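You operate a simulated robot arm through the tools that you are given. There is no shell and no other tool.

You run a simulated robot arm. Do the job below in one go: nothing can be reset, and whatever is moved stays where it is left.

Task
Tidy up at the top of the workbench. At the end: the green-band small ring is in the middle drawer of the workbench; the orange-band small ring is in the top drawer of the workbench; whatever was shut is shut again. Leave all else as you found it, and nothing knocked over.

It is judged by the outcome, as a careful person would: the job done as asked, and still so three seconds after it is handed in. It fails if anything else is knocked over, pushed out of place, dropped, spilled or broken.

Robot
A 6-joint arm with a two-finger parallel gripper, fixed in place. Base frame: the origin is on the floor under the middle of its stand, x ahead of it, y to its left, z up. Units: m, degrees, N and s.
With the tool pointing down near the work surface it reaches from about 0.3 to 0.66 m from the base axis. Its first joint turns from -115.0 to 115.0 degrees. Payload 3.43 kg.
Tool frame: the origin (TCP) lies between the finger pads and is the grasp point; the fingertips stand 0.034 m ahead of it; z points along the fingers, y is the line along which they close. Largest opening 0.128 m; finger width 0.024, thickness 0.012; the body of the gripper, 0.048 by 0.13 m, starts 0.096 m behind the TCP.
Orientation is that of the tool frame in the base frame, as [roll, pitch, yaw] about the fixed x, y, z axes, in that order (R = Rz(yaw) Ry(pitch) Rx(roll)). With the fingers straight down and closing along the base's y, the tool's x points along the base's -x, its y along +y and its z along -z.

Tools
- The arm moves only by the tool jog_arm. Its argument "increments" is text: rows parted by semicolons, each of 7 numbers parted by spaces: the shift along the base's x, y, z in units of 100 mm (1.0 is 100 mm), then the turn, a rotation vector about the base's x, y, z in units of 180 degrees (1.0 is 180 degrees), then the gripper command, from -1 (shut) to 1 (fully open), values between in proportion. In form: dx dy dz wx wy wz claw; .... A call has 1 to 20 rows; each row is the pose to reach, as a shift and turn from the pose commanded when the call began. A call with a number of a shift or a turn outside -1 to 1 is refused whole. Rows are played at 5 a second. More than 0.05 m and 8.6 degrees between two rows, or a gripper value outside its range, and nothing of the call is played. A pose out of reach is approached as far as the arm can. The call stops where the force on the tool passes 40 N (or 10 N more than at its start, if that is more) or the arm is blocked; 0.2 s more then pass. The fingers move at their own pace (about 0.153 m/s each) and stop on an object; they squeeze with about 41 N. The grip force told is the motor's: it shows also when the fingers shut on nothing. Time passes only in rows, and 0.2 s behind the last, so rows that repeat a pose let the fingers close. The reply holds the time, the measured pose of the TCP, the force on the tool along the base axes, the opening and the grip force, in the units named above and with some noise, with the torque about the TCP (base axes, N m) and any sound that the robot's microphone picked up.
- Cameras (640 x 400 px; columns grow to the right, rows downward): "scene" is fixed at [0.0492, 0.5, 1.4264]; the picture's right is [-0.76, -0.65, 0.00], its down [-0.28, 0.33, -0.90] and it looks along [0.59, -0.68, -0.43] (base axes); focal length 320 px, centre (320, 200). "wrist" rides on the gripper at [0.076, -0.011, -0.16] in the tool frame; the picture's right is [0.15, 0.99, 0.00], its down [-0.88, 0.13, -0.46] and it looks along [-0.45, 0.07, 0.89] (tool axes); focal length 234 px, centre (320, 200). There is no depth. A picture from a camera that has moved, and an enlarged one, comes with that camera's place and axes in the base frame and with its lens.
- camera(camera): a new picture of that camera. The clock stands still meanwhile.
- lift_body(by): slides the trunk up (or, below 0, down) by that many m; the arm rides with it, the base frame stays. It gives what a move gives, with no picture.
- close_up(camera, box): a new picture of the part [left, top, right, bottom] of that camera's present view, enlarged. The clock stands still meanwhile.
- hand_in(): hands the job in; it is judged then, once.

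Places have to be worked out from the pictures, the camera data and where the tool is seen. Open the gripper and draw the arm clear of the work before you hand the job in, unless the task says otherwise.

The tools are called after "Emit:" by a JSON object that holds its "method" and its "body". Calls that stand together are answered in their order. jog_arm: Moves the arm, as the interface text tells. Its arguments: {"type":"object","properties":{"increments":{"type":"string"}},"required":["increments"]} The other tools are called the same way: lift_body (by) moves the trunk up or down; camera (camera) takes a picture; close_up (camera, box) takes an enlarged picture of a part of a camera's view; hand_in () hands the job in.

At the start:

```text
time: 0.0
tool_pos: [0.428, -0.199, 1.181]
tool_rot: [180.0, 0.1, 180.0]
force: [0.5, -0.9, 0.3]
wrist_torque: [-0.01, 0.01, -0.03]
opening: 0.1278
finger_force: 0.0
trunk travel left (down, up): [-0.825, 0.165]
```

scene: 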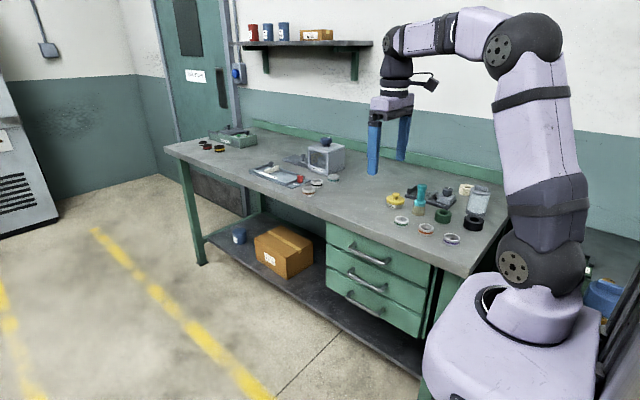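
wrist: 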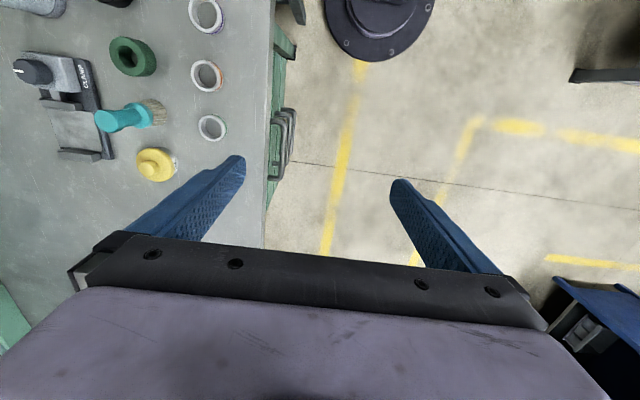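

I'll start by looking closely at the bench top and the drawers before moving anything.

Emit:
{"method": "close_up", "body": {"camera": "scene", "box": [370, 160, 510, 260]}}

Emit:
{"method": "close_up", "body": {"camera": "scene", "box": [240, 120, 380, 210]}}

Emit:
{"method": "close_up", "body": {"camera": "scene", "box": [300, 200, 480, 360]}}

Emit:
{"method": "close_up", "body": {"camera": "wrist", "box": [0, 0, 320, 200]}}

```text
4.00 times, centred on (440, 210) of scene
camera zoom: at [0.0492, 0.5, 1.4264], right [-0.76, -0.65, 0.0], down [-0.28, 0.33, -0.9], along [0.59, -0.68, -0.43], focal length 1279 px, centre (-160, 160)
```

zoom: 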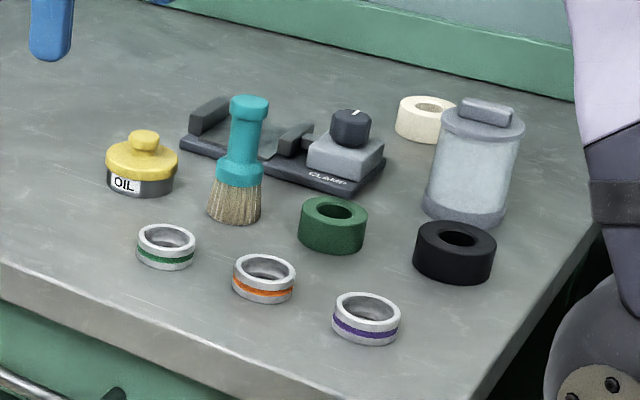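

```text
4.44 times, centred on (310, 165) of scene
camera zoom: at [0.0492, 0.5, 1.4264], right [-0.76, -0.65, 0.0], down [-0.28, 0.33, -0.9], along [0.59, -0.68, -0.43], focal length 1421 px, centre (364, 356)
```

zoom: 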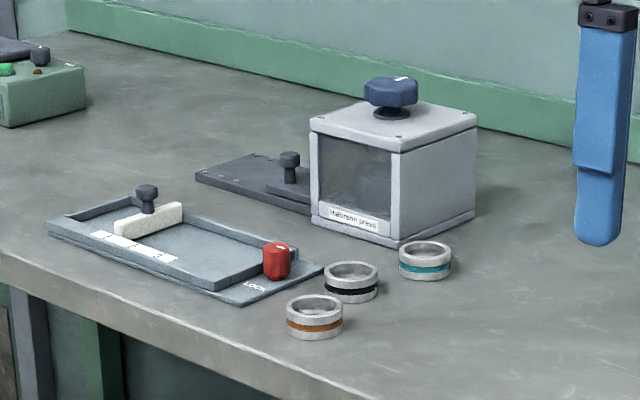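

```text
2.50 times, centred on (390, 280) of scene
camera zoom: at [0.0492, 0.5, 1.4264], right [-0.76, -0.65, 0.0], down [-0.28, 0.33, -0.9], along [0.59, -0.68, -0.43], focal length 799 px, centre (145, 0)
```

zoom: 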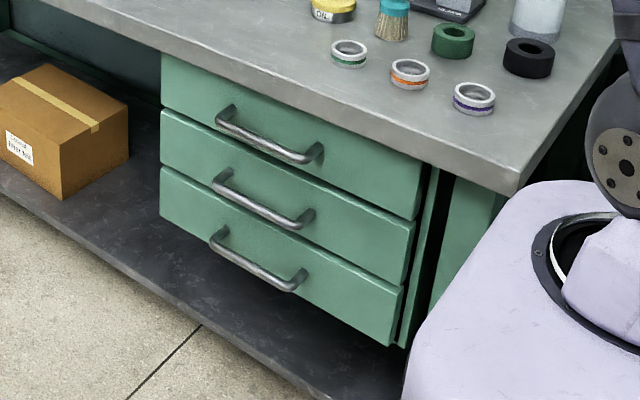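

```text
2.00 times, centred on (160, 100) of wrist
camera zoom: at [0.3528, -0.2112, 1.3413], right [-0.15, 0.99, 0.0], down [0.88, 0.13, 0.46], along [0.45, 0.07, -0.89], focal length 468 px, centre (640, 400)
```

zoom: 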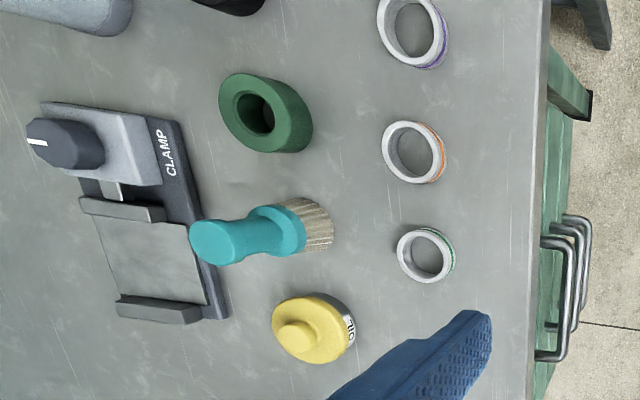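

Two groups of rings: near the drawers (green, orange, purple) and near the press (brownish, black, teal). I'll zoom in on both to tell the colours and sizes apart.

Emit:
{"method": "close_up", "body": {"camera": "scene", "box": [290, 165, 350, 205]}}

Emit:
{"method": "close_up", "body": {"camera": "scene", "box": [390, 205, 480, 255]}}

Emit:
{"method": "close_up", "body": {"camera": "scene", "box": [180, 120, 270, 170]}}

Emit:
{"method": "close_up", "body": {"camera": "scene", "box": [310, 210, 450, 300]}}

Emit:
{"method": "close_up", "body": {"camera": "scene", "box": [310, 260, 450, 350]}}

```text
10.00 times, centred on (320, 185) of scene
camera zoom: at [0.0492, 0.5, 1.4264], right [-0.76, -0.65, 0.0], down [-0.28, 0.33, -0.9], along [0.59, -0.68, -0.43], focal length 3197 px, centre (320, 350)
```

zoom: 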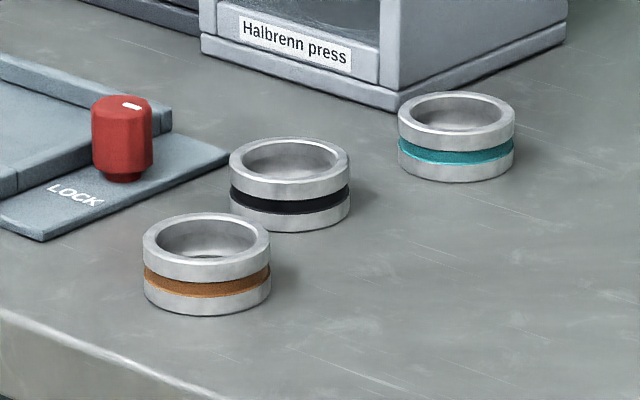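

```text
7.11 times, centred on (435, 230) of scene
camera zoom: at [0.0492, 0.5, 1.4264], right [-0.76, -0.65, 0.0], down [-0.28, 0.33, -0.9], along [0.59, -0.68, -0.43], focal length 2274 px, centre (-498, -13)
```

zoom: 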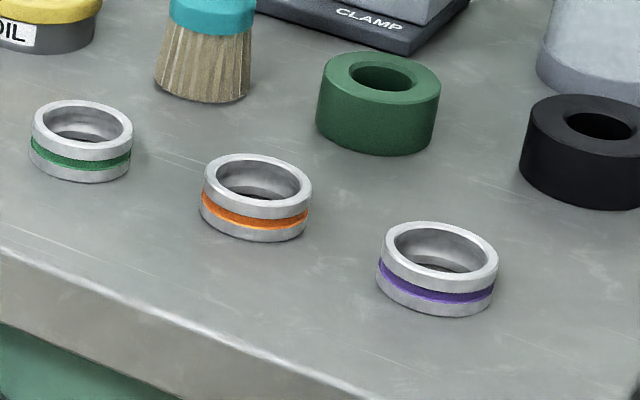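

```text
7.11 times, centred on (225, 145) of scene
camera zoom: at [0.0492, 0.5, 1.4264], right [-0.76, -0.65, 0.0], down [-0.28, 0.33, -0.9], along [0.59, -0.68, -0.43], focal length 2274 px, centre (996, 591)
```

zoom: 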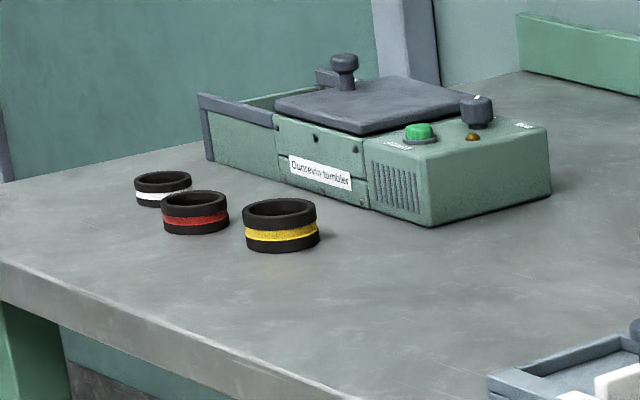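

```text
4.44 times, centred on (380, 255) of scene
camera zoom: at [0.0492, 0.5, 1.4264], right [-0.76, -0.65, 0.0], down [-0.28, 0.33, -0.9], along [0.59, -0.68, -0.43], focal length 1421 px, centre (53, -44)
```

zoom: 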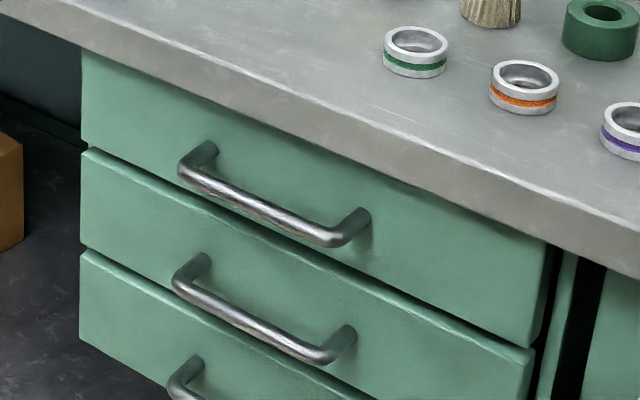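

```text
4.44 times, centred on (380, 305) of scene
camera zoom: at [0.0492, 0.5, 1.4264], right [-0.76, -0.65, 0.0], down [-0.28, 0.33, -0.9], along [0.59, -0.68, -0.43], focal length 1421 px, centre (53, -267)
```

zoom: 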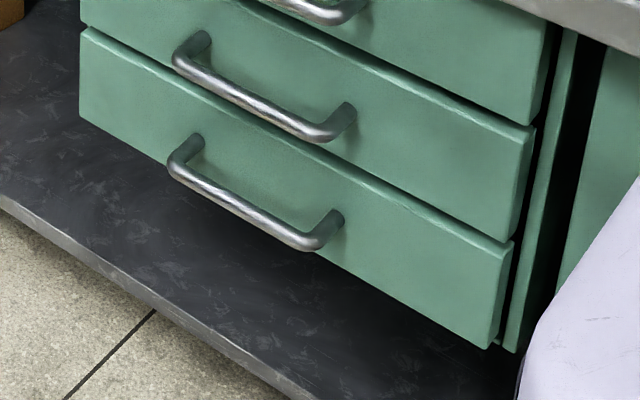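

The green ring (around x 0.46, y -0.396, z 0.895) and the bright-orange ring next to it are the targets. The far rings are brown, black and teal, so those stay. The drawer fronts face +y at about y -0.31, with handles near x 0.515. I'll back the tool off the bench and tilt it toward the drawers, both to see them and to test the reach.

Emit:
{"method": "jog_arm", "body": {"increments": "0.1 0.12 0 -0.04 0 0 1; 0.2 0.24 0 -0.08 0 0 1; 0.3 0.36 0 -0.12 0 0 1; 0.4 0.48 0 -0.16 0 0 1; 0.5 0.6 0 -0.2 0 0 1; 0.6 0.72 0 -0.24 0 0 1; 0.7 0.84 0 -0.28 0 0 1; 0.8 0.96 0 -0.32 0 0 1"}}

```text
time: 1.8
tool_pos: [0.5095, -0.1014, 1.181]
tool_rot: [-122.1, 0.0, 180.0]
force: [-0.2, 0.8, 0.6]
wrist_torque: [0.0, 0.01, -0.03]
opening: 0.1282
finger_force: 0.0
trunk travel left (down, up): [-0.825, 0.165]
```

The tilt works and the tool now points toward -y and down. I'll check the view from both cameras.

Emit:
{"method": "camera", "body": {"camera": "wrist"}}

Emit:
{"method": "camera", "body": {"camera": "scene"}}

```text
taken
camera wrist: at [0.4341, 0.0257, 1.2778], right [-0.15, 0.53, -0.84], down [0.88, 0.46, 0.13], along [0.45, -0.72, -0.53], focal length 234 px, centre (320, 200)
```

wrist: 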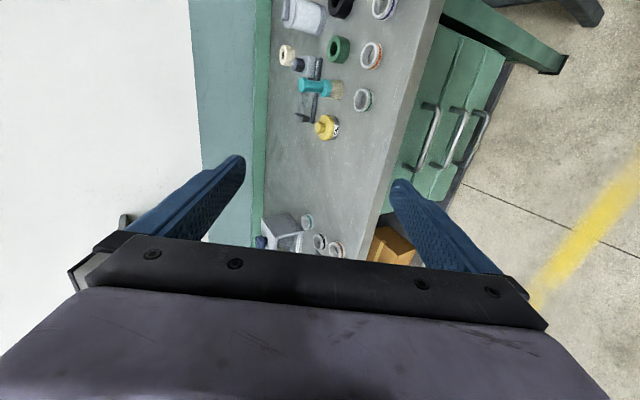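

```text
taken
```

scene: 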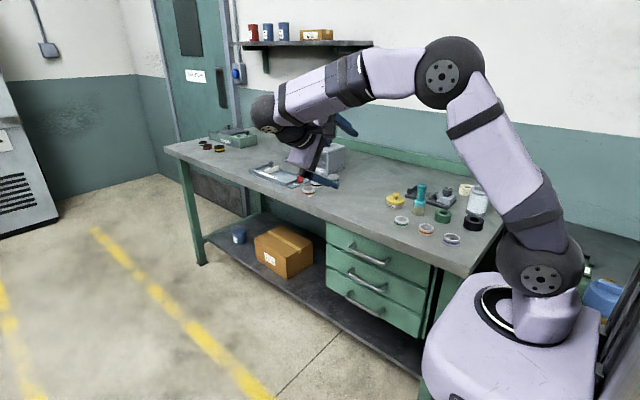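

The arm reaches this pose easily. I'll lower the trunk so the wrist camera gets a near look at the drawer handles. The tool is clear of the bench edge in y.

Emit:
{"method": "lift_body", "body": {"by": -0.3}}

Emit:
{"method": "camera", "body": {"camera": "wrist"}}

Emit:
{"method": "camera", "body": {"camera": "scene"}}

```text
time: 4.8
tool_pos: [0.5089, -0.1031, 0.8834]
tool_rot: [-122.4, -0.1, 179.9]
force: [-0.4, -0.4, 0.3]
wrist_torque: [0.0, 0.01, 0.0]
opening: 0.1279
finger_force: 0.1
trunk travel left (down, up): [-0.525, 0.465]
```

```text
taken
camera wrist: at [0.4333, 0.0246, 0.9784], right [-0.15, 0.53, -0.84], down [0.88, 0.45, 0.13], along [0.45, -0.72, -0.53], focal length 234 px, centre (320, 200)
```

wrist: 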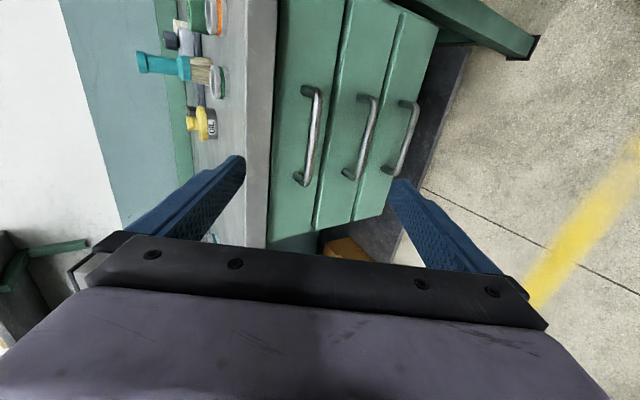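

```text
taken
```

scene: 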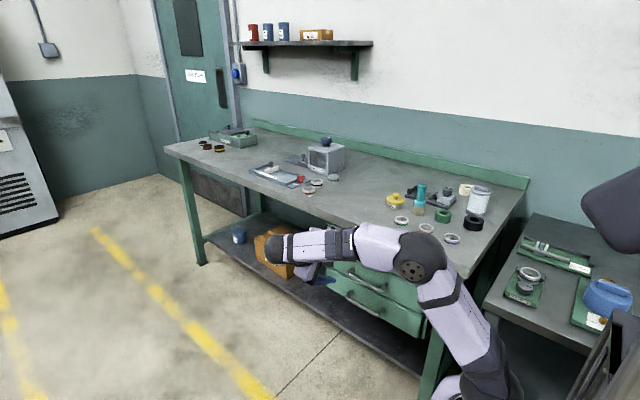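

The handles are now clear in the wrist view. I'll enlarge them to locate them accurately.

Emit:
{"method": "close_up", "body": {"camera": "wrist", "box": [240, 40, 440, 240]}}

Emit:
{"method": "close_up", "body": {"camera": "wrist", "box": [120, 0, 280, 160]}}

```text
2.00 times, centred on (340, 140) of wrist
camera zoom: at [0.4333, 0.0246, 0.9784], right [-0.15, 0.53, -0.84], down [0.88, 0.45, 0.13], along [0.45, -0.72, -0.53], focal length 468 px, centre (280, 320)
```

zoom: 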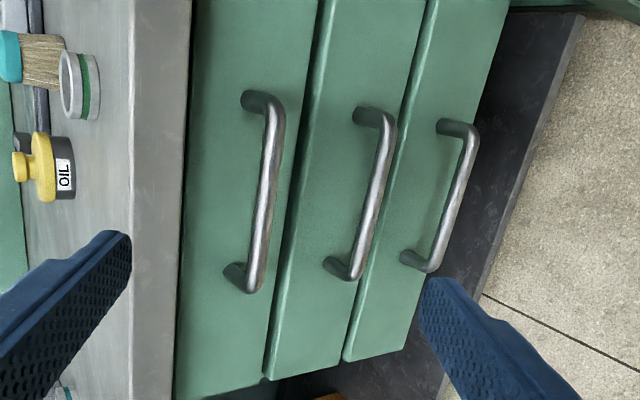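

```text
2.50 times, centred on (200, 80) of wrist
camera zoom: at [0.4333, 0.0246, 0.9784], right [-0.15, 0.53, -0.84], down [0.88, 0.45, 0.13], along [0.45, -0.72, -0.53], focal length 585 px, centre (620, 500)
```

zoom: 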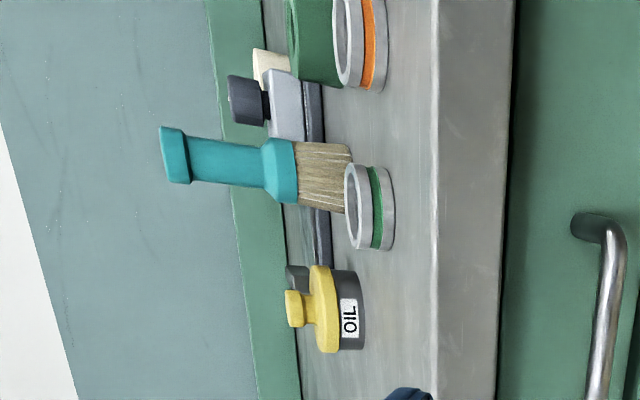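

From triangulating the two views, the bars run along x from about 0.45 to 0.60 at y ≈ -0.295. The top bar is near z 0.776 and the middle one near z 0.668. I'll open the middle drawer first, so I'm lowering the trunk and turning the tool fully horizontal well in front of it.

Emit:
{"method": "lift_body", "body": {"by": -0.2}}

Emit:
{"method": "jog_arm", "body": {"increments": "0.04 -0.05 0 -0.036 0 0 0.5; 0.08 -0.1 -0.03 -0.072 0 0 0; 0.12 -0.15 -0.06 -0.108 0 0 -0.05; 0.16 -0.2 -0.1 -0.144 0 0 -0.05; 0.18 -0.25 -0.15 -0.18 0 0 -0.05; 0.18 -0.25 -0.15 -0.18 0 0 -0.05"}}

Emit:
{"method": "camera", "body": {"camera": "wrist"}}

Emit:
{"method": "camera", "body": {"camera": "scene"}}

```text
time: 7.0
tool_pos: [0.5091, -0.1038, 0.6816]
tool_rot: [-122.3, 0.0, 180.0]
force: [0.2, 0.8, 0.1]
wrist_torque: [0.0, -0.03, -0.02]
opening: 0.128
finger_force: 0.0
trunk travel left (down, up): [-0.325, 0.665]
```

```text
time: 8.4
tool_pos: [0.5279, -0.1288, 0.6673]
tool_rot: [-89.9, 0.0, -180.0]
force: [0.7, -0.1, 0.6]
wrist_torque: [0.0, -0.01, 0.0]
opening: 0.061
finger_force: 0.1
trunk travel left (down, up): [-0.325, 0.665]
```

```text
taken
camera wrist: at [0.4519, 0.0298, 0.6792], right [-0.15, 0.0, -0.99], down [0.88, 0.46, -0.13], along [0.45, -0.89, -0.07], focal length 234 px, centre (320, 200)
```

wrist: 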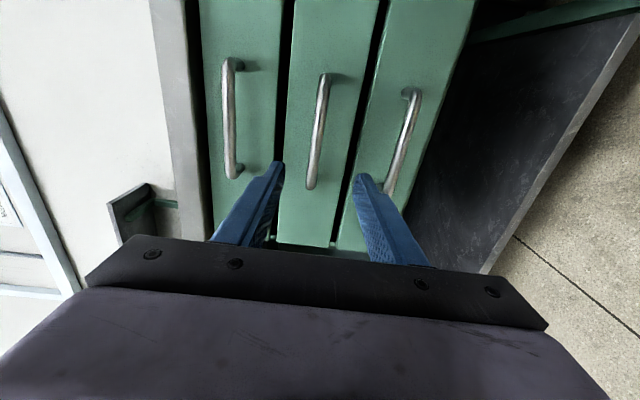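

```text
taken
```

scene: 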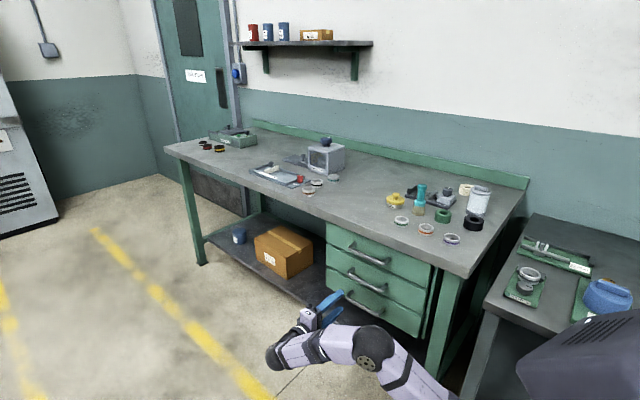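

The bar is centred in the view at about z 0.673 and y -0.283, and the fingers straddle it well. I'll go up 6 mm and move in, then stop short to check.

Emit:
{"method": "jog_arm", "body": {"increments": "-0.03 -0.25 0.06 0 0 0 -0.05; -0.03 -0.5 0.06 0 0 0 -0.05; -0.03 -0.75 0.06 0 0 0 -0.05; -0.03 -1.0 0.06 0 0 0 -0.05"}}

Emit:
{"method": "camera", "body": {"camera": "wrist"}}

```text
time: 9.4
tool_pos: [0.5233, -0.2283, 0.6723]
tool_rot: [-90.0, 0.0, -180.0]
force: [-0.5, -0.4, 1.3]
wrist_torque: [0.01, 0.01, 0.02]
opening: 0.0608
finger_force: 0.1
trunk travel left (down, up): [-0.325, 0.665]
```

```text
taken
camera wrist: at [0.4483, -0.0688, 0.6847], right [-0.15, 0.0, -0.99], down [0.88, 0.46, -0.13], along [0.45, -0.89, -0.07], focal length 234 px, centre (320, 200)
```

wrist: 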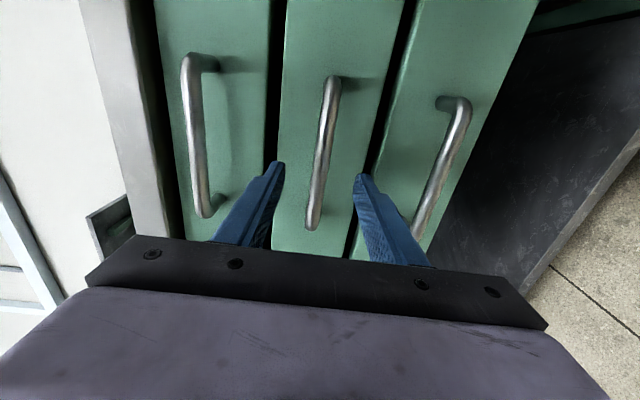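

The bar is still centred between the fingers. I'll move in 40 mm so the tips pass beyond it, then look again before closing.

Emit:
{"method": "jog_arm", "body": {"increments": "0 -0.2 0 0 0 0 -0.05; 0 -0.42 0 0 0 0 -0.05"}}

Emit:
{"method": "camera", "body": {"camera": "wrist"}}

```text
time: 10.0
tool_pos: [0.5243, -0.2697, 0.6721]
tool_rot: [-89.9, 0.0, 180.0]
force: [0.1, 0.0, 0.0]
wrist_torque: [0.01, -0.01, 0.0]
opening: 0.0608
finger_force: 0.0
trunk travel left (down, up): [-0.325, 0.665]
```

```text
taken
camera wrist: at [0.4496, -0.1112, 0.6844], right [-0.15, 0.0, -0.99], down [0.88, 0.46, -0.13], along [0.45, -0.89, -0.07], focal length 234 px, centre (320, 200)
```

wrist: 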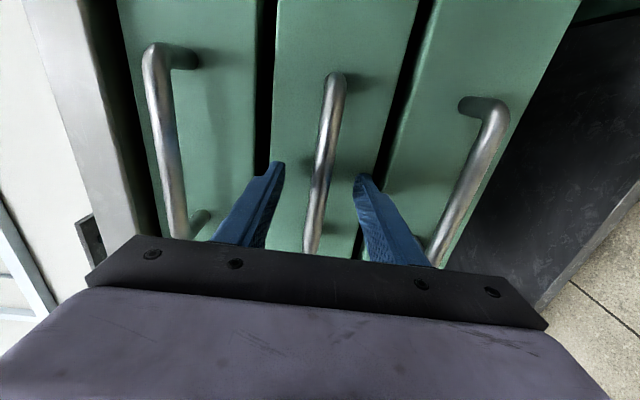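

The bar appears to pass between the finger pads, so I'll close on it and read the opening.

Emit:
{"method": "jog_arm", "body": {"increments": "0 0 0 0 0 0 -0.5; 0 0 0 0 0 0 -1; 0 0 0 0 0 0 -1; 0 0 0 0 0 0 -1"}}

Emit:
{"method": "camera", "body": {"camera": "wrist"}}

```text
time: 11.0
tool_pos: [0.5262, -0.2705, 0.6728]
tool_rot: [-90.0, 0.2, -179.9]
force: [1.5, -1.6, 4.3]
wrist_torque: [-0.05, 0.12, -0.32]
opening: 0.0146
finger_force: 44.8
trunk travel left (down, up): [-0.325, 0.665]
```

```text
taken
camera wrist: at [0.4496, -0.1109, 0.6847], right [-0.15, 0.0, -0.99], down [0.88, 0.46, -0.13], along [0.45, -0.89, -0.07], focal length 234 px, centre (320, 200)
```

wrist: 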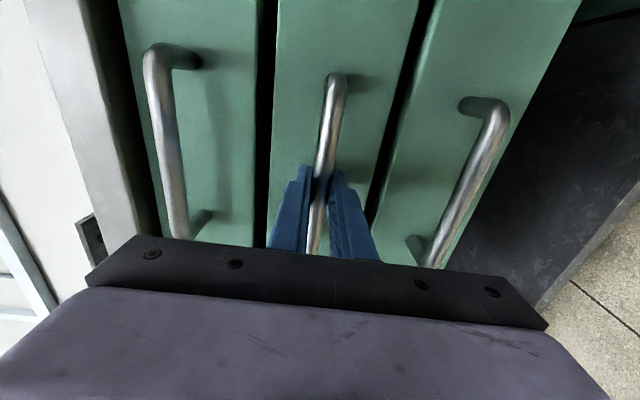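

The grip is on the bar at an opening of 14.6 mm. I'll pull the middle drawer out gently and watch the force.

Emit:
{"method": "jog_arm", "body": {"increments": "0 0.1 0 0 0 0 -1; 0 0.25 0 0 0 0 -1; 0 0.4 0 0 0 0 -1; 0 0.55 0 0 0 0 -1; 0 0.7 0 0 0 0 -1; 0 0.85 0 0 0 0 -1; 0 1.0 0 0 0 0 -1"}}

Emit:
{"method": "camera", "body": {"camera": "scene"}}

```text
time: 12.6
tool_pos: [0.5246, -0.1687, 0.6716]
tool_rot: [-89.9, 0.2, 179.9]
force: [6.6, 1.1, 7.9]
wrist_torque: [-0.03, 0.15, 0.02]
opening: 0.0148
finger_force: 44.4
trunk travel left (down, up): [-0.325, 0.665]
```

```text
taken
```

scene: 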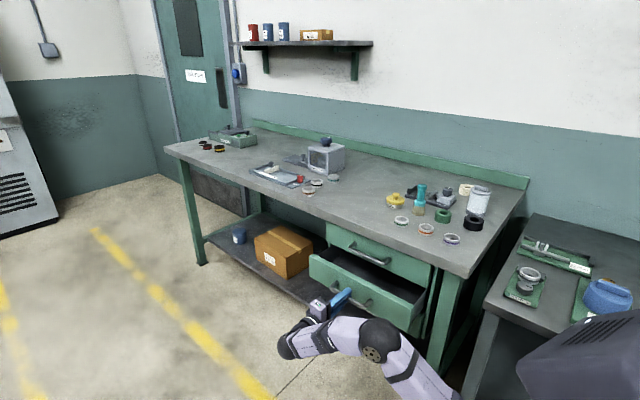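

The middle drawer is sliding out cleanly. I'll pull it another 8 to 10 cm.

Emit:
{"method": "jog_arm", "body": {"increments": "0 0.15 0 0 0 0 -1; 0 0.3 0 0 0 0 -1; 0 0.45 0 0 0 0 -1; 0 0.6 0 0 0 0 -1; 0 0.75 0 0 0 0 -1; 0 0.9 0 0 0 0 -1"}}

Emit:
{"method": "close_up", "body": {"camera": "scene", "box": [260, 200, 480, 360]}}

```text
time: 14.0
tool_pos: [0.5252, -0.0778, 0.6726]
tool_rot: [-90.1, -0.2, 180.0]
force: [9.0, 0.8, -5.5]
wrist_torque: [0.0, -0.27, -0.27]
opening: 0.0147
finger_force: 45.5
trunk travel left (down, up): [-0.325, 0.665]
```

```text
2.50 times, centred on (370, 280) of scene
camera zoom: at [0.0492, 0.5, 1.4264], right [-0.76, -0.65, 0.0], down [-0.28, 0.33, -0.9], along [0.59, -0.68, -0.43], focal length 799 px, centre (195, 0)
```

zoom: 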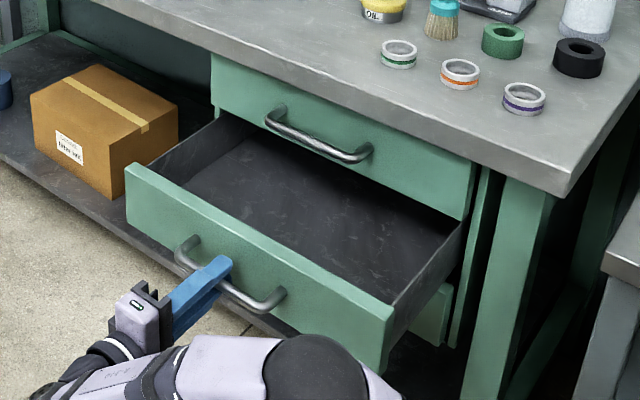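

The drawer is about 19 cm out and empty inside. I'll pull a little further, then release the handle and back off in +y.

Emit:
{"method": "jog_arm", "body": {"increments": "0 0.15 0 0 0 0 -1; 0 0.3 0 0 0 0 -1; 0 0.4 0 0 0 0 -1; 0 0.4 0 0 0 0 -1; 0 0.4 0 0 0 0 -0.4; 0 0.4 0 0 0 0 -0.05; 0 0.4 0 0 0 0 -0.05"}}

Emit:
{"method": "jog_arm", "body": {"increments": "0 0.15 0 0 0 0 -0.05; 0 0.3 0 0 0 0 -0.05; 0 0.5 0 0 0 0 -0.05; 0 0.7 0 0 0 0 -0.05"}}

Emit:
{"method": "camera", "body": {"camera": "wrist"}}

Emit:
{"method": "close_up", "body": {"camera": "scene", "box": [260, 200, 480, 360]}}

```text
time: 15.6
tool_pos: [0.5244, -0.0396, 0.674]
tool_rot: [-89.9, 0.0, 180.0]
force: [-0.5, -0.7, 0.5]
wrist_torque: [0.04, -0.02, -0.01]
opening: 0.0608
finger_force: 0.1
trunk travel left (down, up): [-0.325, 0.665]
```

```text
time: 16.6
tool_pos: [0.5228, 0.0185, 0.6708]
tool_rot: [-90.2, 0.0, -179.7]
force: [-0.2, 0.1, 0.1]
wrist_torque: [-0.04, 0.01, 0.02]
opening: 0.0606
finger_force: 0.1
out of reach, approached as far as the arm can: row 4
trunk travel left (down, up): [-0.325, 0.665]
```

```text
taken
camera wrist: at [0.4472, 0.1764, 0.6834], right [-0.15, 0.0, -0.99], down [0.88, 0.46, -0.13], along [0.46, -0.89, -0.07], focal length 234 px, centre (320, 200)
```

wrist: 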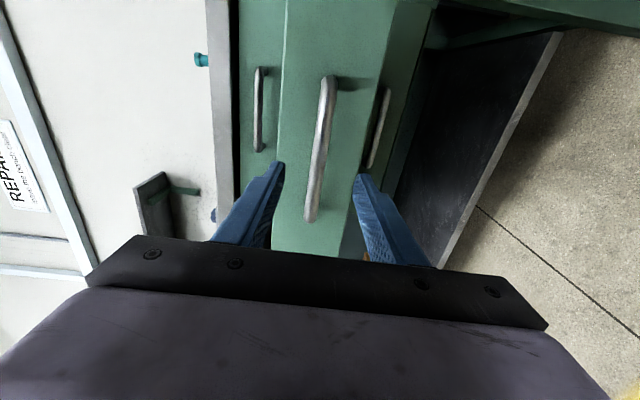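

```text
2.50 times, centred on (370, 280) of scene
camera zoom: at [0.0492, 0.5, 1.4264], right [-0.76, -0.65, 0.0], down [-0.28, 0.33, -0.9], along [0.59, -0.68, -0.43], focal length 799 px, centre (195, 0)
```

zoom: 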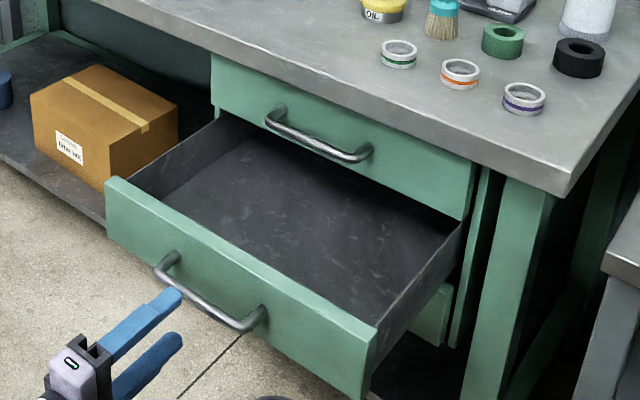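

The drawer is open 23 cm and the fingers are about 3 cm clear of the handle. I'll lift the trunk straight up before turning the tool down over the bench.

Emit:
{"method": "lift_body", "body": {"by": 0.38}}

Emit:
{"method": "jog_arm", "body": {"increments": "0 -0.1 0.02 0.045 0 0 -0.05; 0 -0.2 0.04 0.09 0 0 -0.05; 0 -0.3 0.06 0.135 0 0 0; 0 -0.4 0.08 0.18 0 0 0.1; -0.05 -0.5 0.1 0.225 0 0 0.2; -0.1 -0.6 0.1 0.27 0 0 0.25; -0.15 -0.7 0.1 0.315 0 0 0.25; -0.2 -0.8 0.1 0.36 0 0 0.25; -0.25 -0.9 0.1 0.405 0 0 0.25; -0.3 -1.0 0.1 0.45 0 0 0.25; -0.35 -1.0 0.1 0.5 0 0 0.25"}}

Emit:
{"method": "camera", "body": {"camera": "scene"}}

Emit:
{"method": "camera", "body": {"camera": "wrist"}}

```text
time: 20.2
tool_pos: [0.5238, 0.018, 1.0492]
tool_rot: [-90.1, 0.1, -179.7]
force: [-0.9, -0.2, 0.0]
wrist_torque: [-0.02, 0.02, 0.02]
opening: 0.0608
finger_force: 0.0
trunk travel left (down, up): [-0.705, 0.285]
```

```text
refused: row 11 steps farther than a row can; nothing moved
```

```text
taken
```

scene: 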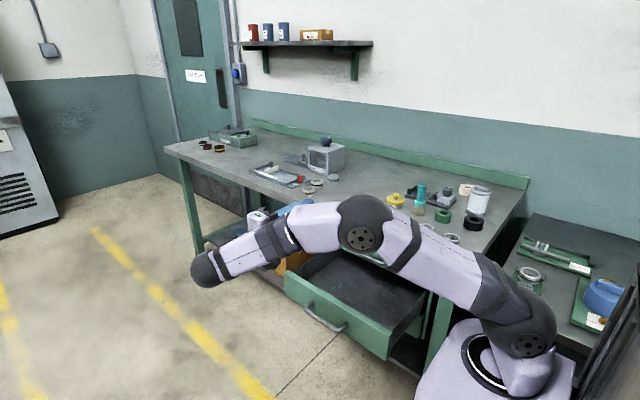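

```text
taken
camera wrist: at [0.4473, 0.1762, 1.0633], right [-0.15, 0.0, -0.99], down [0.88, 0.46, -0.13], along [0.46, -0.89, -0.07], focal length 234 px, centre (320, 200)
```

wrist: 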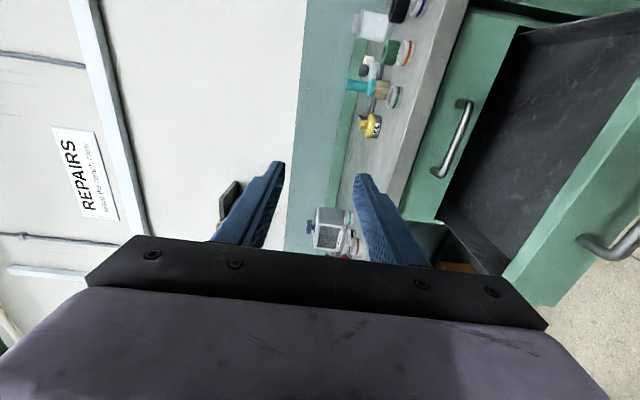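

That call was refused for step size, so nothing moved. I'll redo it with smaller rotation steps and a bit more height.

Emit:
{"method": "jog_arm", "body": {"increments": "0 -0.09 0.06 0.045 0 0 -0.05; 0 -0.18 0.12 0.09 0 0 -0.05; 0 -0.27 0.18 0.135 0 0 0; 0 -0.36 0.24 0.18 0 0 0.1; -0.05 -0.45 0.3 0.225 0 0 0.2; -0.1 -0.54 0.36 0.27 0 0 0.25; -0.15 -0.63 0.42 0.315 0 0 0.25; -0.2 -0.72 0.48 0.36 0 0 0.25; -0.25 -0.81 0.54 0.405 0 0 0.25; -0.3 -0.9 0.6 0.45 0 0 0.25; -0.35 -0.95 0.65 0.48 0 0 0.25; -0.35 -1.0 0.7 0.5 0 0 0.25"}}

Emit:
{"method": "jog_arm", "body": {"increments": "-0.08 -0.3 0 0 0 0 0.25; -0.16 -0.6 0 0 0 0 0.25; -0.24 -0.9 0 0 0 0 0.25; -0.3 -1.0 0 0 0 0 0.25"}}

Emit:
{"method": "jog_arm", "body": {"increments": "0 -0.4 0 0 0 0 0.25; 0 -0.8 0 0 0 0 0.25; 0 -1.0 0 0 0 0 0.25"}}

Emit:
{"method": "camera", "body": {"camera": "wrist"}}

Emit:
{"method": "camera", "body": {"camera": "scene"}}

```text
time: 22.8
tool_pos: [0.4893, -0.0799, 1.1213]
tool_rot: [179.7, 0.3, 180.0]
force: [-0.7, 0.8, 0.3]
wrist_torque: [-0.02, -0.01, 0.04]
opening: 0.0797
finger_force: 0.1
trunk travel left (down, up): [-0.705, 0.285]
```

```text
time: 23.8
tool_pos: [0.4582, -0.1808, 1.1222]
tool_rot: [179.8, 0.4, 179.9]
force: [0.3, -0.4, -0.3]
wrist_torque: [0.0, 0.0, 0.01]
opening: 0.0799
finger_force: 0.1
trunk travel left (down, up): [-0.705, 0.285]
```

```text
time: 24.6
tool_pos: [0.4582, -0.2825, 1.1204]
tool_rot: [179.8, 0.2, -180.0]
force: [-0.5, 0.8, 0.0]
wrist_torque: [-0.01, -0.03, 0.0]
opening: 0.08
finger_force: 0.0
trunk travel left (down, up): [-0.705, 0.285]
```

```text
taken
camera wrist: at [0.3829, -0.2961, 1.2811], right [-0.15, 0.99, 0.0], down [0.88, 0.13, 0.46], along [0.46, 0.07, -0.89], focal length 234 px, centre (320, 200)
```

wrist: 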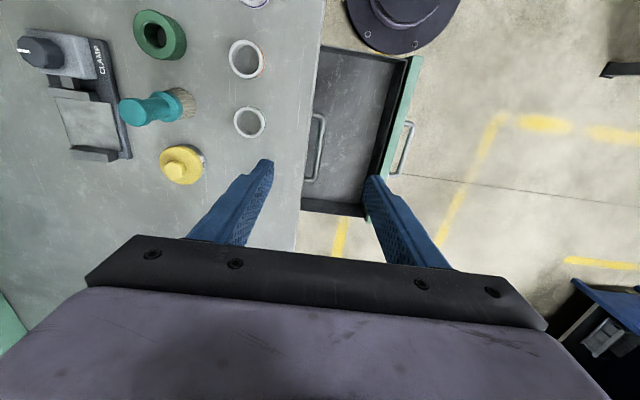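

```text
taken
```

scene: 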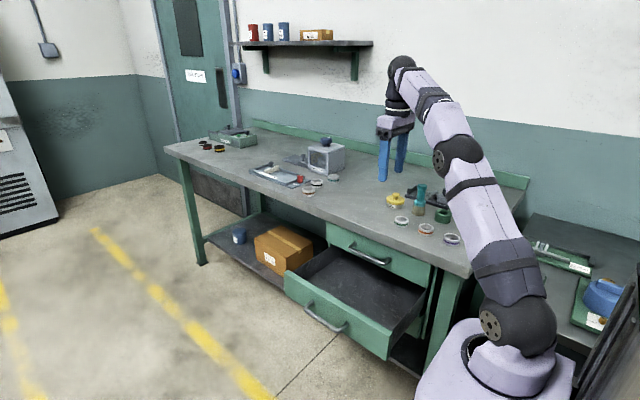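

The drawer is open and the arm is tool-down above the bench edge. I'll zoom in on the rings to fix their positions.

Emit:
{"method": "close_up", "body": {"camera": "wrist", "box": [160, 0, 320, 200]}}

```text
2.00 times, centred on (240, 100) of wrist
camera zoom: at [0.3829, -0.2961, 1.2811], right [-0.15, 0.99, 0.0], down [0.88, 0.13, 0.46], along [0.46, 0.07, -0.89], focal length 468 px, centre (480, 400)
```

zoom: 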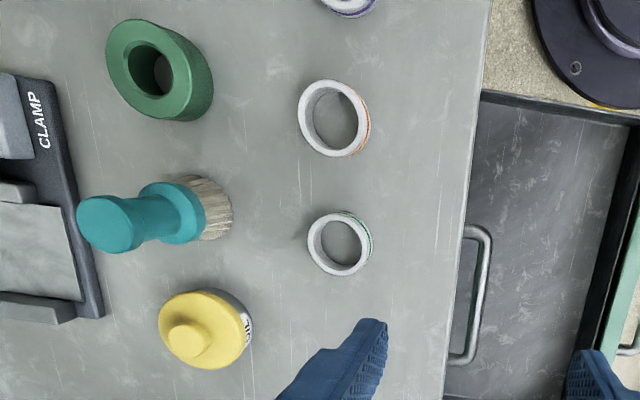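

Both views put the green ring's centre near (0.461, -0.399), with its top about z 0.89–0.90. I'll move over it, staying above the brush height, and check the alignment.

Emit:
{"method": "jog_arm", "body": {"increments": "0 -0.4 0 0 0 0 0.25; 0.02 -0.8 0 0 0 0 0.25; 0.03 -1.0 -0.2 0 0 0 0.25; 0.03 -1.0 -0.5 0 0 0 0.25"}}

Emit:
{"method": "camera", "body": {"camera": "wrist"}}

Emit:
{"method": "close_up", "body": {"camera": "scene", "box": [360, 140, 500, 250]}}

```text
time: 25.6
tool_pos: [0.4477, -0.3655, 1.0617]
tool_rot: [179.7, 0.2, -179.9]
force: [-0.5, 0.4, -0.5]
wrist_torque: [-0.01, 0.02, -0.04]
opening: 0.08
finger_force: 0.1
out of reach, approached as far as the arm can: row 1, 2, 3, 4
trunk travel left (down, up): [-0.705, 0.285]
```

```text
taken
camera wrist: at [0.3708, -0.3782, 1.2215], right [-0.15, 0.99, 0.0], down [0.88, 0.13, 0.46], along [0.46, 0.07, -0.89], focal length 234 px, centre (320, 200)
```

wrist: 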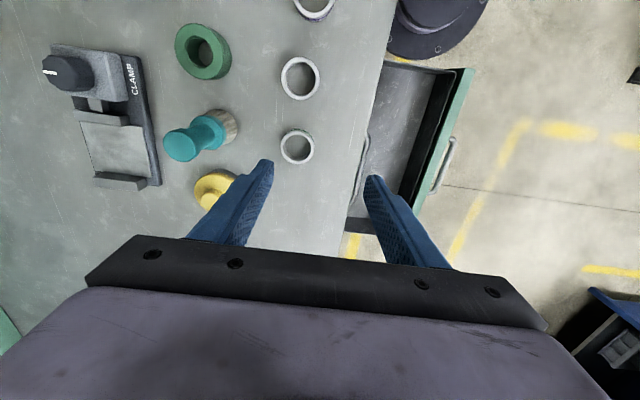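

```text
3.64 times, centred on (430, 195) of scene
camera zoom: at [0.0492, 0.5, 1.4264], right [-0.76, -0.65, 0.0], down [-0.28, 0.33, -0.9], along [0.59, -0.68, -0.43], focal length 1163 px, centre (-80, 218)
```

zoom: 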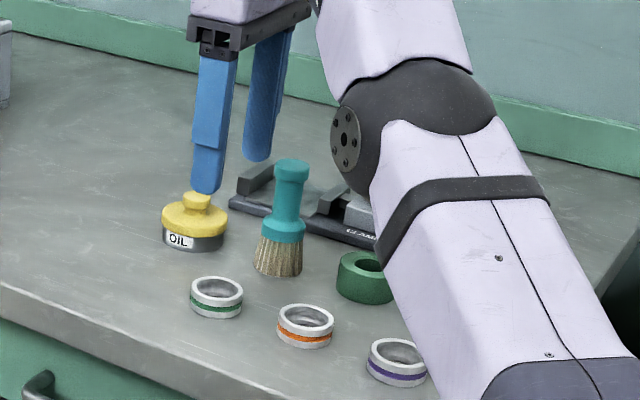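

Row targets were out of reach because the shoulder sits too low for this height. The new picture agrees with the others on the green ring: (0.459, -0.396), top about z 0.90. I'll raise the trunk and then lower the tool with the arm.

Emit:
{"method": "lift_body", "body": {"by": 0.16}}

Emit:
{"method": "jog_arm", "body": {"increments": "0 0 -0.3 0 0 0 0.25; 0 0 -0.6 0 0 0 0.25; 0 0 -0.9 0 0 0 0.25; 0 0 -1.0 0 0 0 0.25"}}

```text
time: 27.5
tool_pos: [0.4464, -0.3651, 1.2209]
tool_rot: [179.7, 0.3, -180.0]
force: [0.6, 0.2, -0.4]
wrist_torque: [-0.02, 0.01, -0.02]
opening: 0.0799
finger_force: 0.1
trunk travel left (down, up): [-0.865, 0.125]
```

```text
time: 28.5
tool_pos: [0.4475, -0.3659, 1.1213]
tool_rot: [180.0, 0.4, 180.0]
force: [-0.3, -0.6, 0.0]
wrist_torque: [-0.02, 0.02, -0.04]
opening: 0.0799
finger_force: 0.1
trunk travel left (down, up): [-0.865, 0.125]
```

The arm tracks properly again. Next it moves over the ring at (0.459, -0.397) and down to z ≈ 1.02.

Emit:
{"method": "jog_arm", "body": {"increments": "0.06 -0.15 -0.2 0 0 0 0.25; 0.115 -0.31 -0.5 0 0 0 0.25; 0.115 -0.31 -0.8 0 0 0 0.25; 0.115 -0.31 -1.0 0 0 0 0.25; 0.115 -0.31 -1.0 0 0 0 0.25"}}

Emit:
{"method": "camera", "body": {"camera": "wrist"}}

Emit:
{"method": "close_up", "body": {"camera": "scene", "box": [360, 140, 500, 250]}}

```text
time: 29.7
tool_pos: [0.4578, -0.3974, 1.0207]
tool_rot: [179.8, 0.3, 180.0]
force: [-0.2, -0.1, 0.5]
wrist_torque: [-0.02, -0.03, 0.02]
opening: 0.0801
finger_force: 0.0
trunk travel left (down, up): [-0.865, 0.125]
```

```text
taken
camera wrist: at [0.3816, -0.4094, 1.1815], right [-0.15, 0.99, 0.0], down [0.88, 0.13, 0.46], along [0.46, 0.07, -0.89], focal length 234 px, centre (320, 200)
```

wrist: 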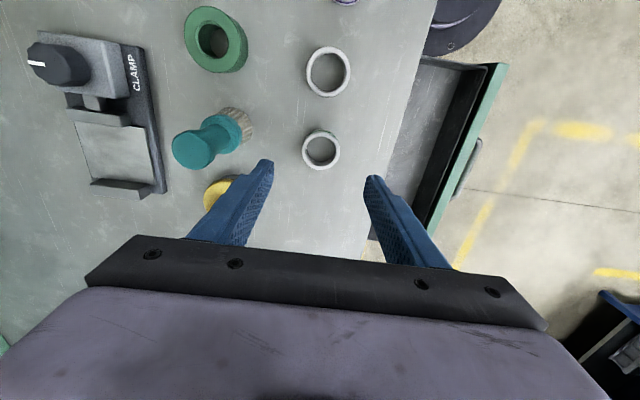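

```text
3.64 times, centred on (430, 195) of scene
camera zoom: at [0.0492, 0.5, 1.4264], right [-0.76, -0.65, 0.0], down [-0.28, 0.33, -0.9], along [0.59, -0.68, -0.43], focal length 1163 px, centre (-80, 218)
```

zoom: 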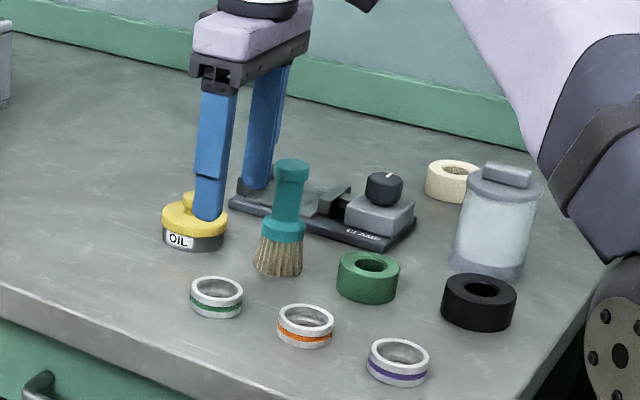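

The ring sits on the tool axis line in the wrist view, and the brush and oil can are clear of the fingers. I'll descend to z 0.95 and check again.

Emit:
{"method": "jog_arm", "body": {"increments": "0 0 -0.25 0 0 0 0.25; -0.01 0 -0.5 0 0 0 0.25; -0.01 0 -0.7 0 0 0 0.25; -0.01 0 -0.7 0 0 0 0.25"}}

Emit:
{"method": "camera", "body": {"camera": "wrist"}}

Emit:
{"method": "close_up", "body": {"camera": "scene", "box": [370, 180, 450, 240]}}

```text
time: 30.7
tool_pos: [0.4569, -0.3952, 0.9501]
tool_rot: [179.7, 0.3, -179.9]
force: [0.4, 0.0, -0.3]
wrist_torque: [-0.01, 0.0, 0.02]
opening: 0.0799
finger_force: 0.1
trunk travel left (down, up): [-0.865, 0.125]
```

```text
taken
camera wrist: at [0.3814, -0.4079, 1.1105], right [-0.15, 0.99, 0.0], down [0.88, 0.13, 0.46], along [0.46, 0.07, -0.89], focal length 234 px, centre (320, 200)
```

wrist: 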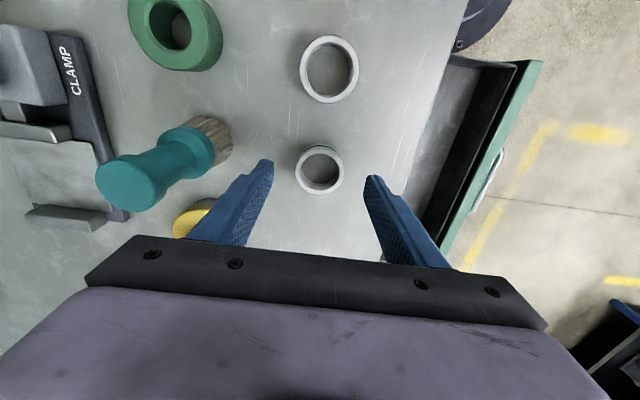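

```text
6.67 times, centred on (410, 210) of scene
camera zoom: at [0.0492, 0.5, 1.4264], right [-0.76, -0.65, 0.0], down [-0.28, 0.33, -0.9], along [0.59, -0.68, -0.43], focal length 2131 px, centre (-280, 133)
```

zoom: 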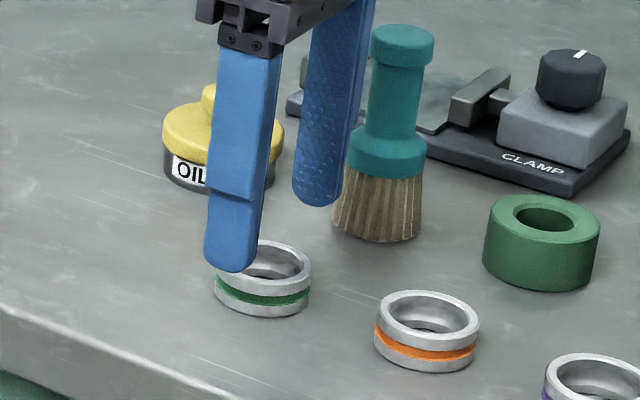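

The ring is centred between the fingers. I'll descend another 24 mm, with fingertips around z 0.892, and look.

Emit:
{"method": "jog_arm", "body": {"increments": "0 0 -0.12 0 0 0 0.25; 0 0 -0.24 0 0 0 0.25; 0 0 -0.24 0 0 0 0.25"}}

Emit:
{"method": "camera", "body": {"camera": "wrist"}}

Emit:
{"method": "close_up", "body": {"camera": "scene", "box": [370, 180, 450, 240]}}

```text
time: 31.5
tool_pos: [0.4577, -0.3974, 0.9275]
tool_rot: [179.9, 0.4, 180.0]
force: [0.6, -0.5, 0.5]
wrist_torque: [0.0, -0.01, -0.01]
opening: 0.08
finger_force: 0.0
trunk travel left (down, up): [-0.865, 0.125]
```

```text
taken
camera wrist: at [0.3807, -0.4098, 1.0882], right [-0.15, 0.99, 0.0], down [0.88, 0.13, 0.46], along [0.46, 0.07, -0.89], focal length 234 px, centre (320, 200)
```

wrist: 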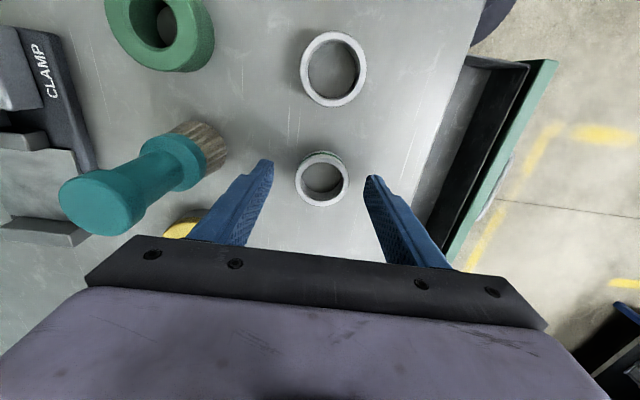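

```text
6.67 times, centred on (410, 210) of scene
camera zoom: at [0.0492, 0.5, 1.4264], right [-0.76, -0.65, 0.0], down [-0.28, 0.33, -0.9], along [0.59, -0.68, -0.43], focal length 2131 px, centre (-280, 133)
```

zoom: 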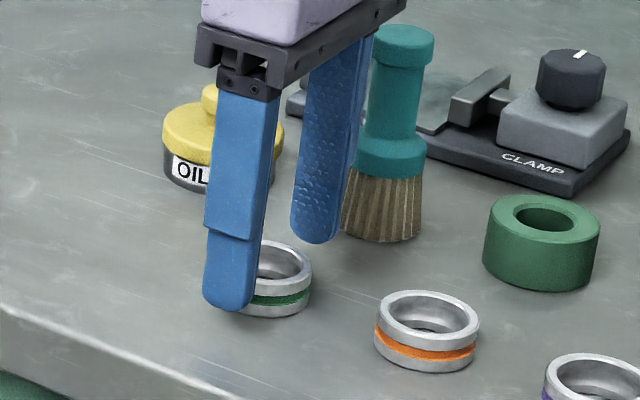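

The tips look about 1 cm above the bench, overlapping the ring by roughly half its height. I'll go 7 mm lower and close on the ring.

Emit:
{"method": "jog_arm", "body": {"increments": "0 0 -0.04 0 0 0 0.25; 0 0 -0.07 0 0 0 0.25; 0 0 -0.07 0 0 0 0.25"}}

Emit:
{"method": "jog_arm", "body": {"increments": "0 0 0 0 0 0 0; 0 0 0 0 0 0 -0.25; 0 0 0 0 0 0 -0.6; 0 0 0 0 0 0 -0.6; 0 0 0 0 0 0 -0.6"}}

Emit:
{"method": "close_up", "body": {"camera": "scene", "box": [370, 180, 450, 240]}}

Emit:
{"method": "camera", "body": {"camera": "wrist"}}

```text
time: 32.3
tool_pos: [0.4575, -0.3973, 0.9213]
tool_rot: [179.8, 0.3, 179.9]
force: [-0.2, -0.1, -0.6]
wrist_torque: [-0.01, -0.04, 0.03]
opening: 0.0799
finger_force: 0.1
trunk travel left (down, up): [-0.865, 0.125]
```

```text
time: 33.5
tool_pos: [0.4583, -0.3972, 0.9202]
tool_rot: [179.9, 0.3, 180.0]
force: [-0.9, -0.3, -0.1]
wrist_torque: [0.0, 0.07, 0.0]
opening: 0.0461
finger_force: 40.8
trunk travel left (down, up): [-0.865, 0.125]
```

```text
6.67 times, centred on (410, 210) of scene
camera zoom: at [0.0492, 0.5, 1.4264], right [-0.76, -0.65, 0.0], down [-0.28, 0.33, -0.9], along [0.59, -0.68, -0.43], focal length 2131 px, centre (-280, 133)
```

zoom: 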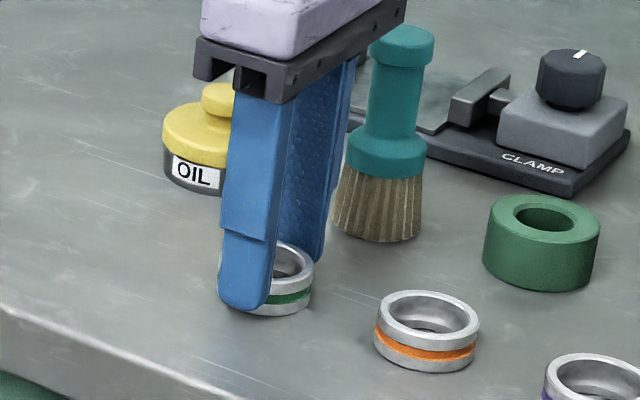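

```text
taken
camera wrist: at [0.3805, -0.4097, 1.0812], right [-0.15, 0.99, 0.0], down [0.88, 0.13, 0.46], along [0.46, 0.07, -0.89], focal length 234 px, centre (320, 200)
```

wrist: 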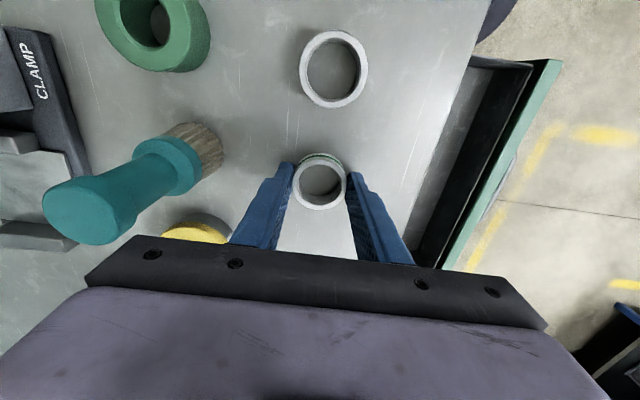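

The grip is firm at an opening of 46 mm and 41 N. I'll lift straight up and check that the ring comes along.

Emit:
{"method": "jog_arm", "body": {"increments": "0 0 0.1 0 0 0 -0.6; 0 0 0.3 0 0 0 -0.6; 0 0 0.5 0 0 0 -0.6; 0 0 0.75 0 0 0 -0.6; 0 0 1.0 0 0 0 -0.6; 0 0 1.0 0 0 0 -0.6"}}

Emit:
{"method": "camera", "body": {"camera": "wrist"}}

Emit:
{"method": "close_up", "body": {"camera": "scene", "box": [360, 140, 500, 250]}}

```text
time: 34.9
tool_pos: [0.4567, -0.397, 1.0209]
tool_rot: [179.7, 0.3, 180.0]
force: [0.4, -0.1, -0.4]
wrist_torque: [0.0, 0.0, -0.04]
opening: 0.0462
finger_force: 41.3
trunk travel left (down, up): [-0.865, 0.125]
```

```text
taken
camera wrist: at [0.3804, -0.4096, 1.1817], right [-0.15, 0.99, 0.0], down [0.88, 0.13, 0.46], along [0.46, 0.07, -0.89], focal length 234 px, centre (320, 200)
```

wrist: 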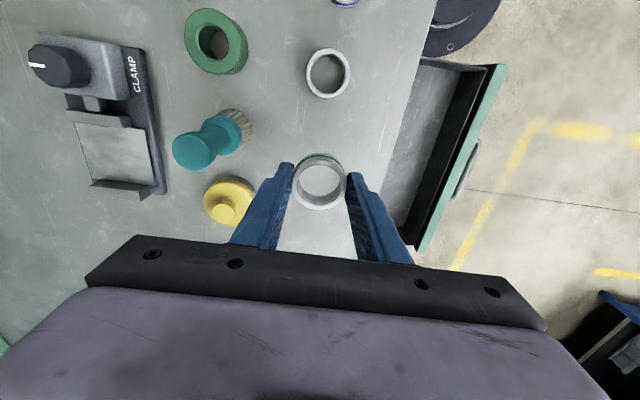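

```text
3.64 times, centred on (430, 195) of scene
camera zoom: at [0.0492, 0.5, 1.4264], right [-0.76, -0.65, 0.0], down [-0.28, 0.33, -0.9], along [0.59, -0.68, -0.43], focal length 1163 px, centre (-80, 218)
```

zoom: 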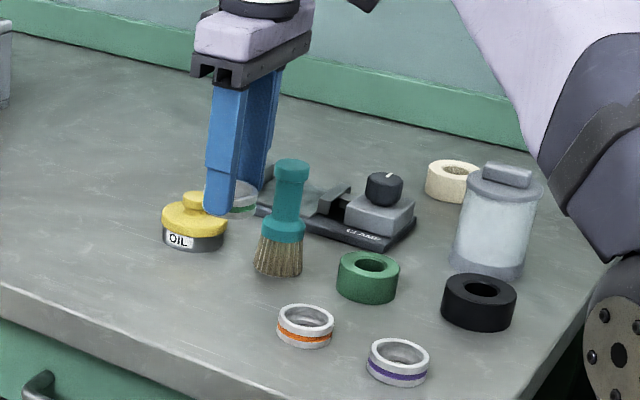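

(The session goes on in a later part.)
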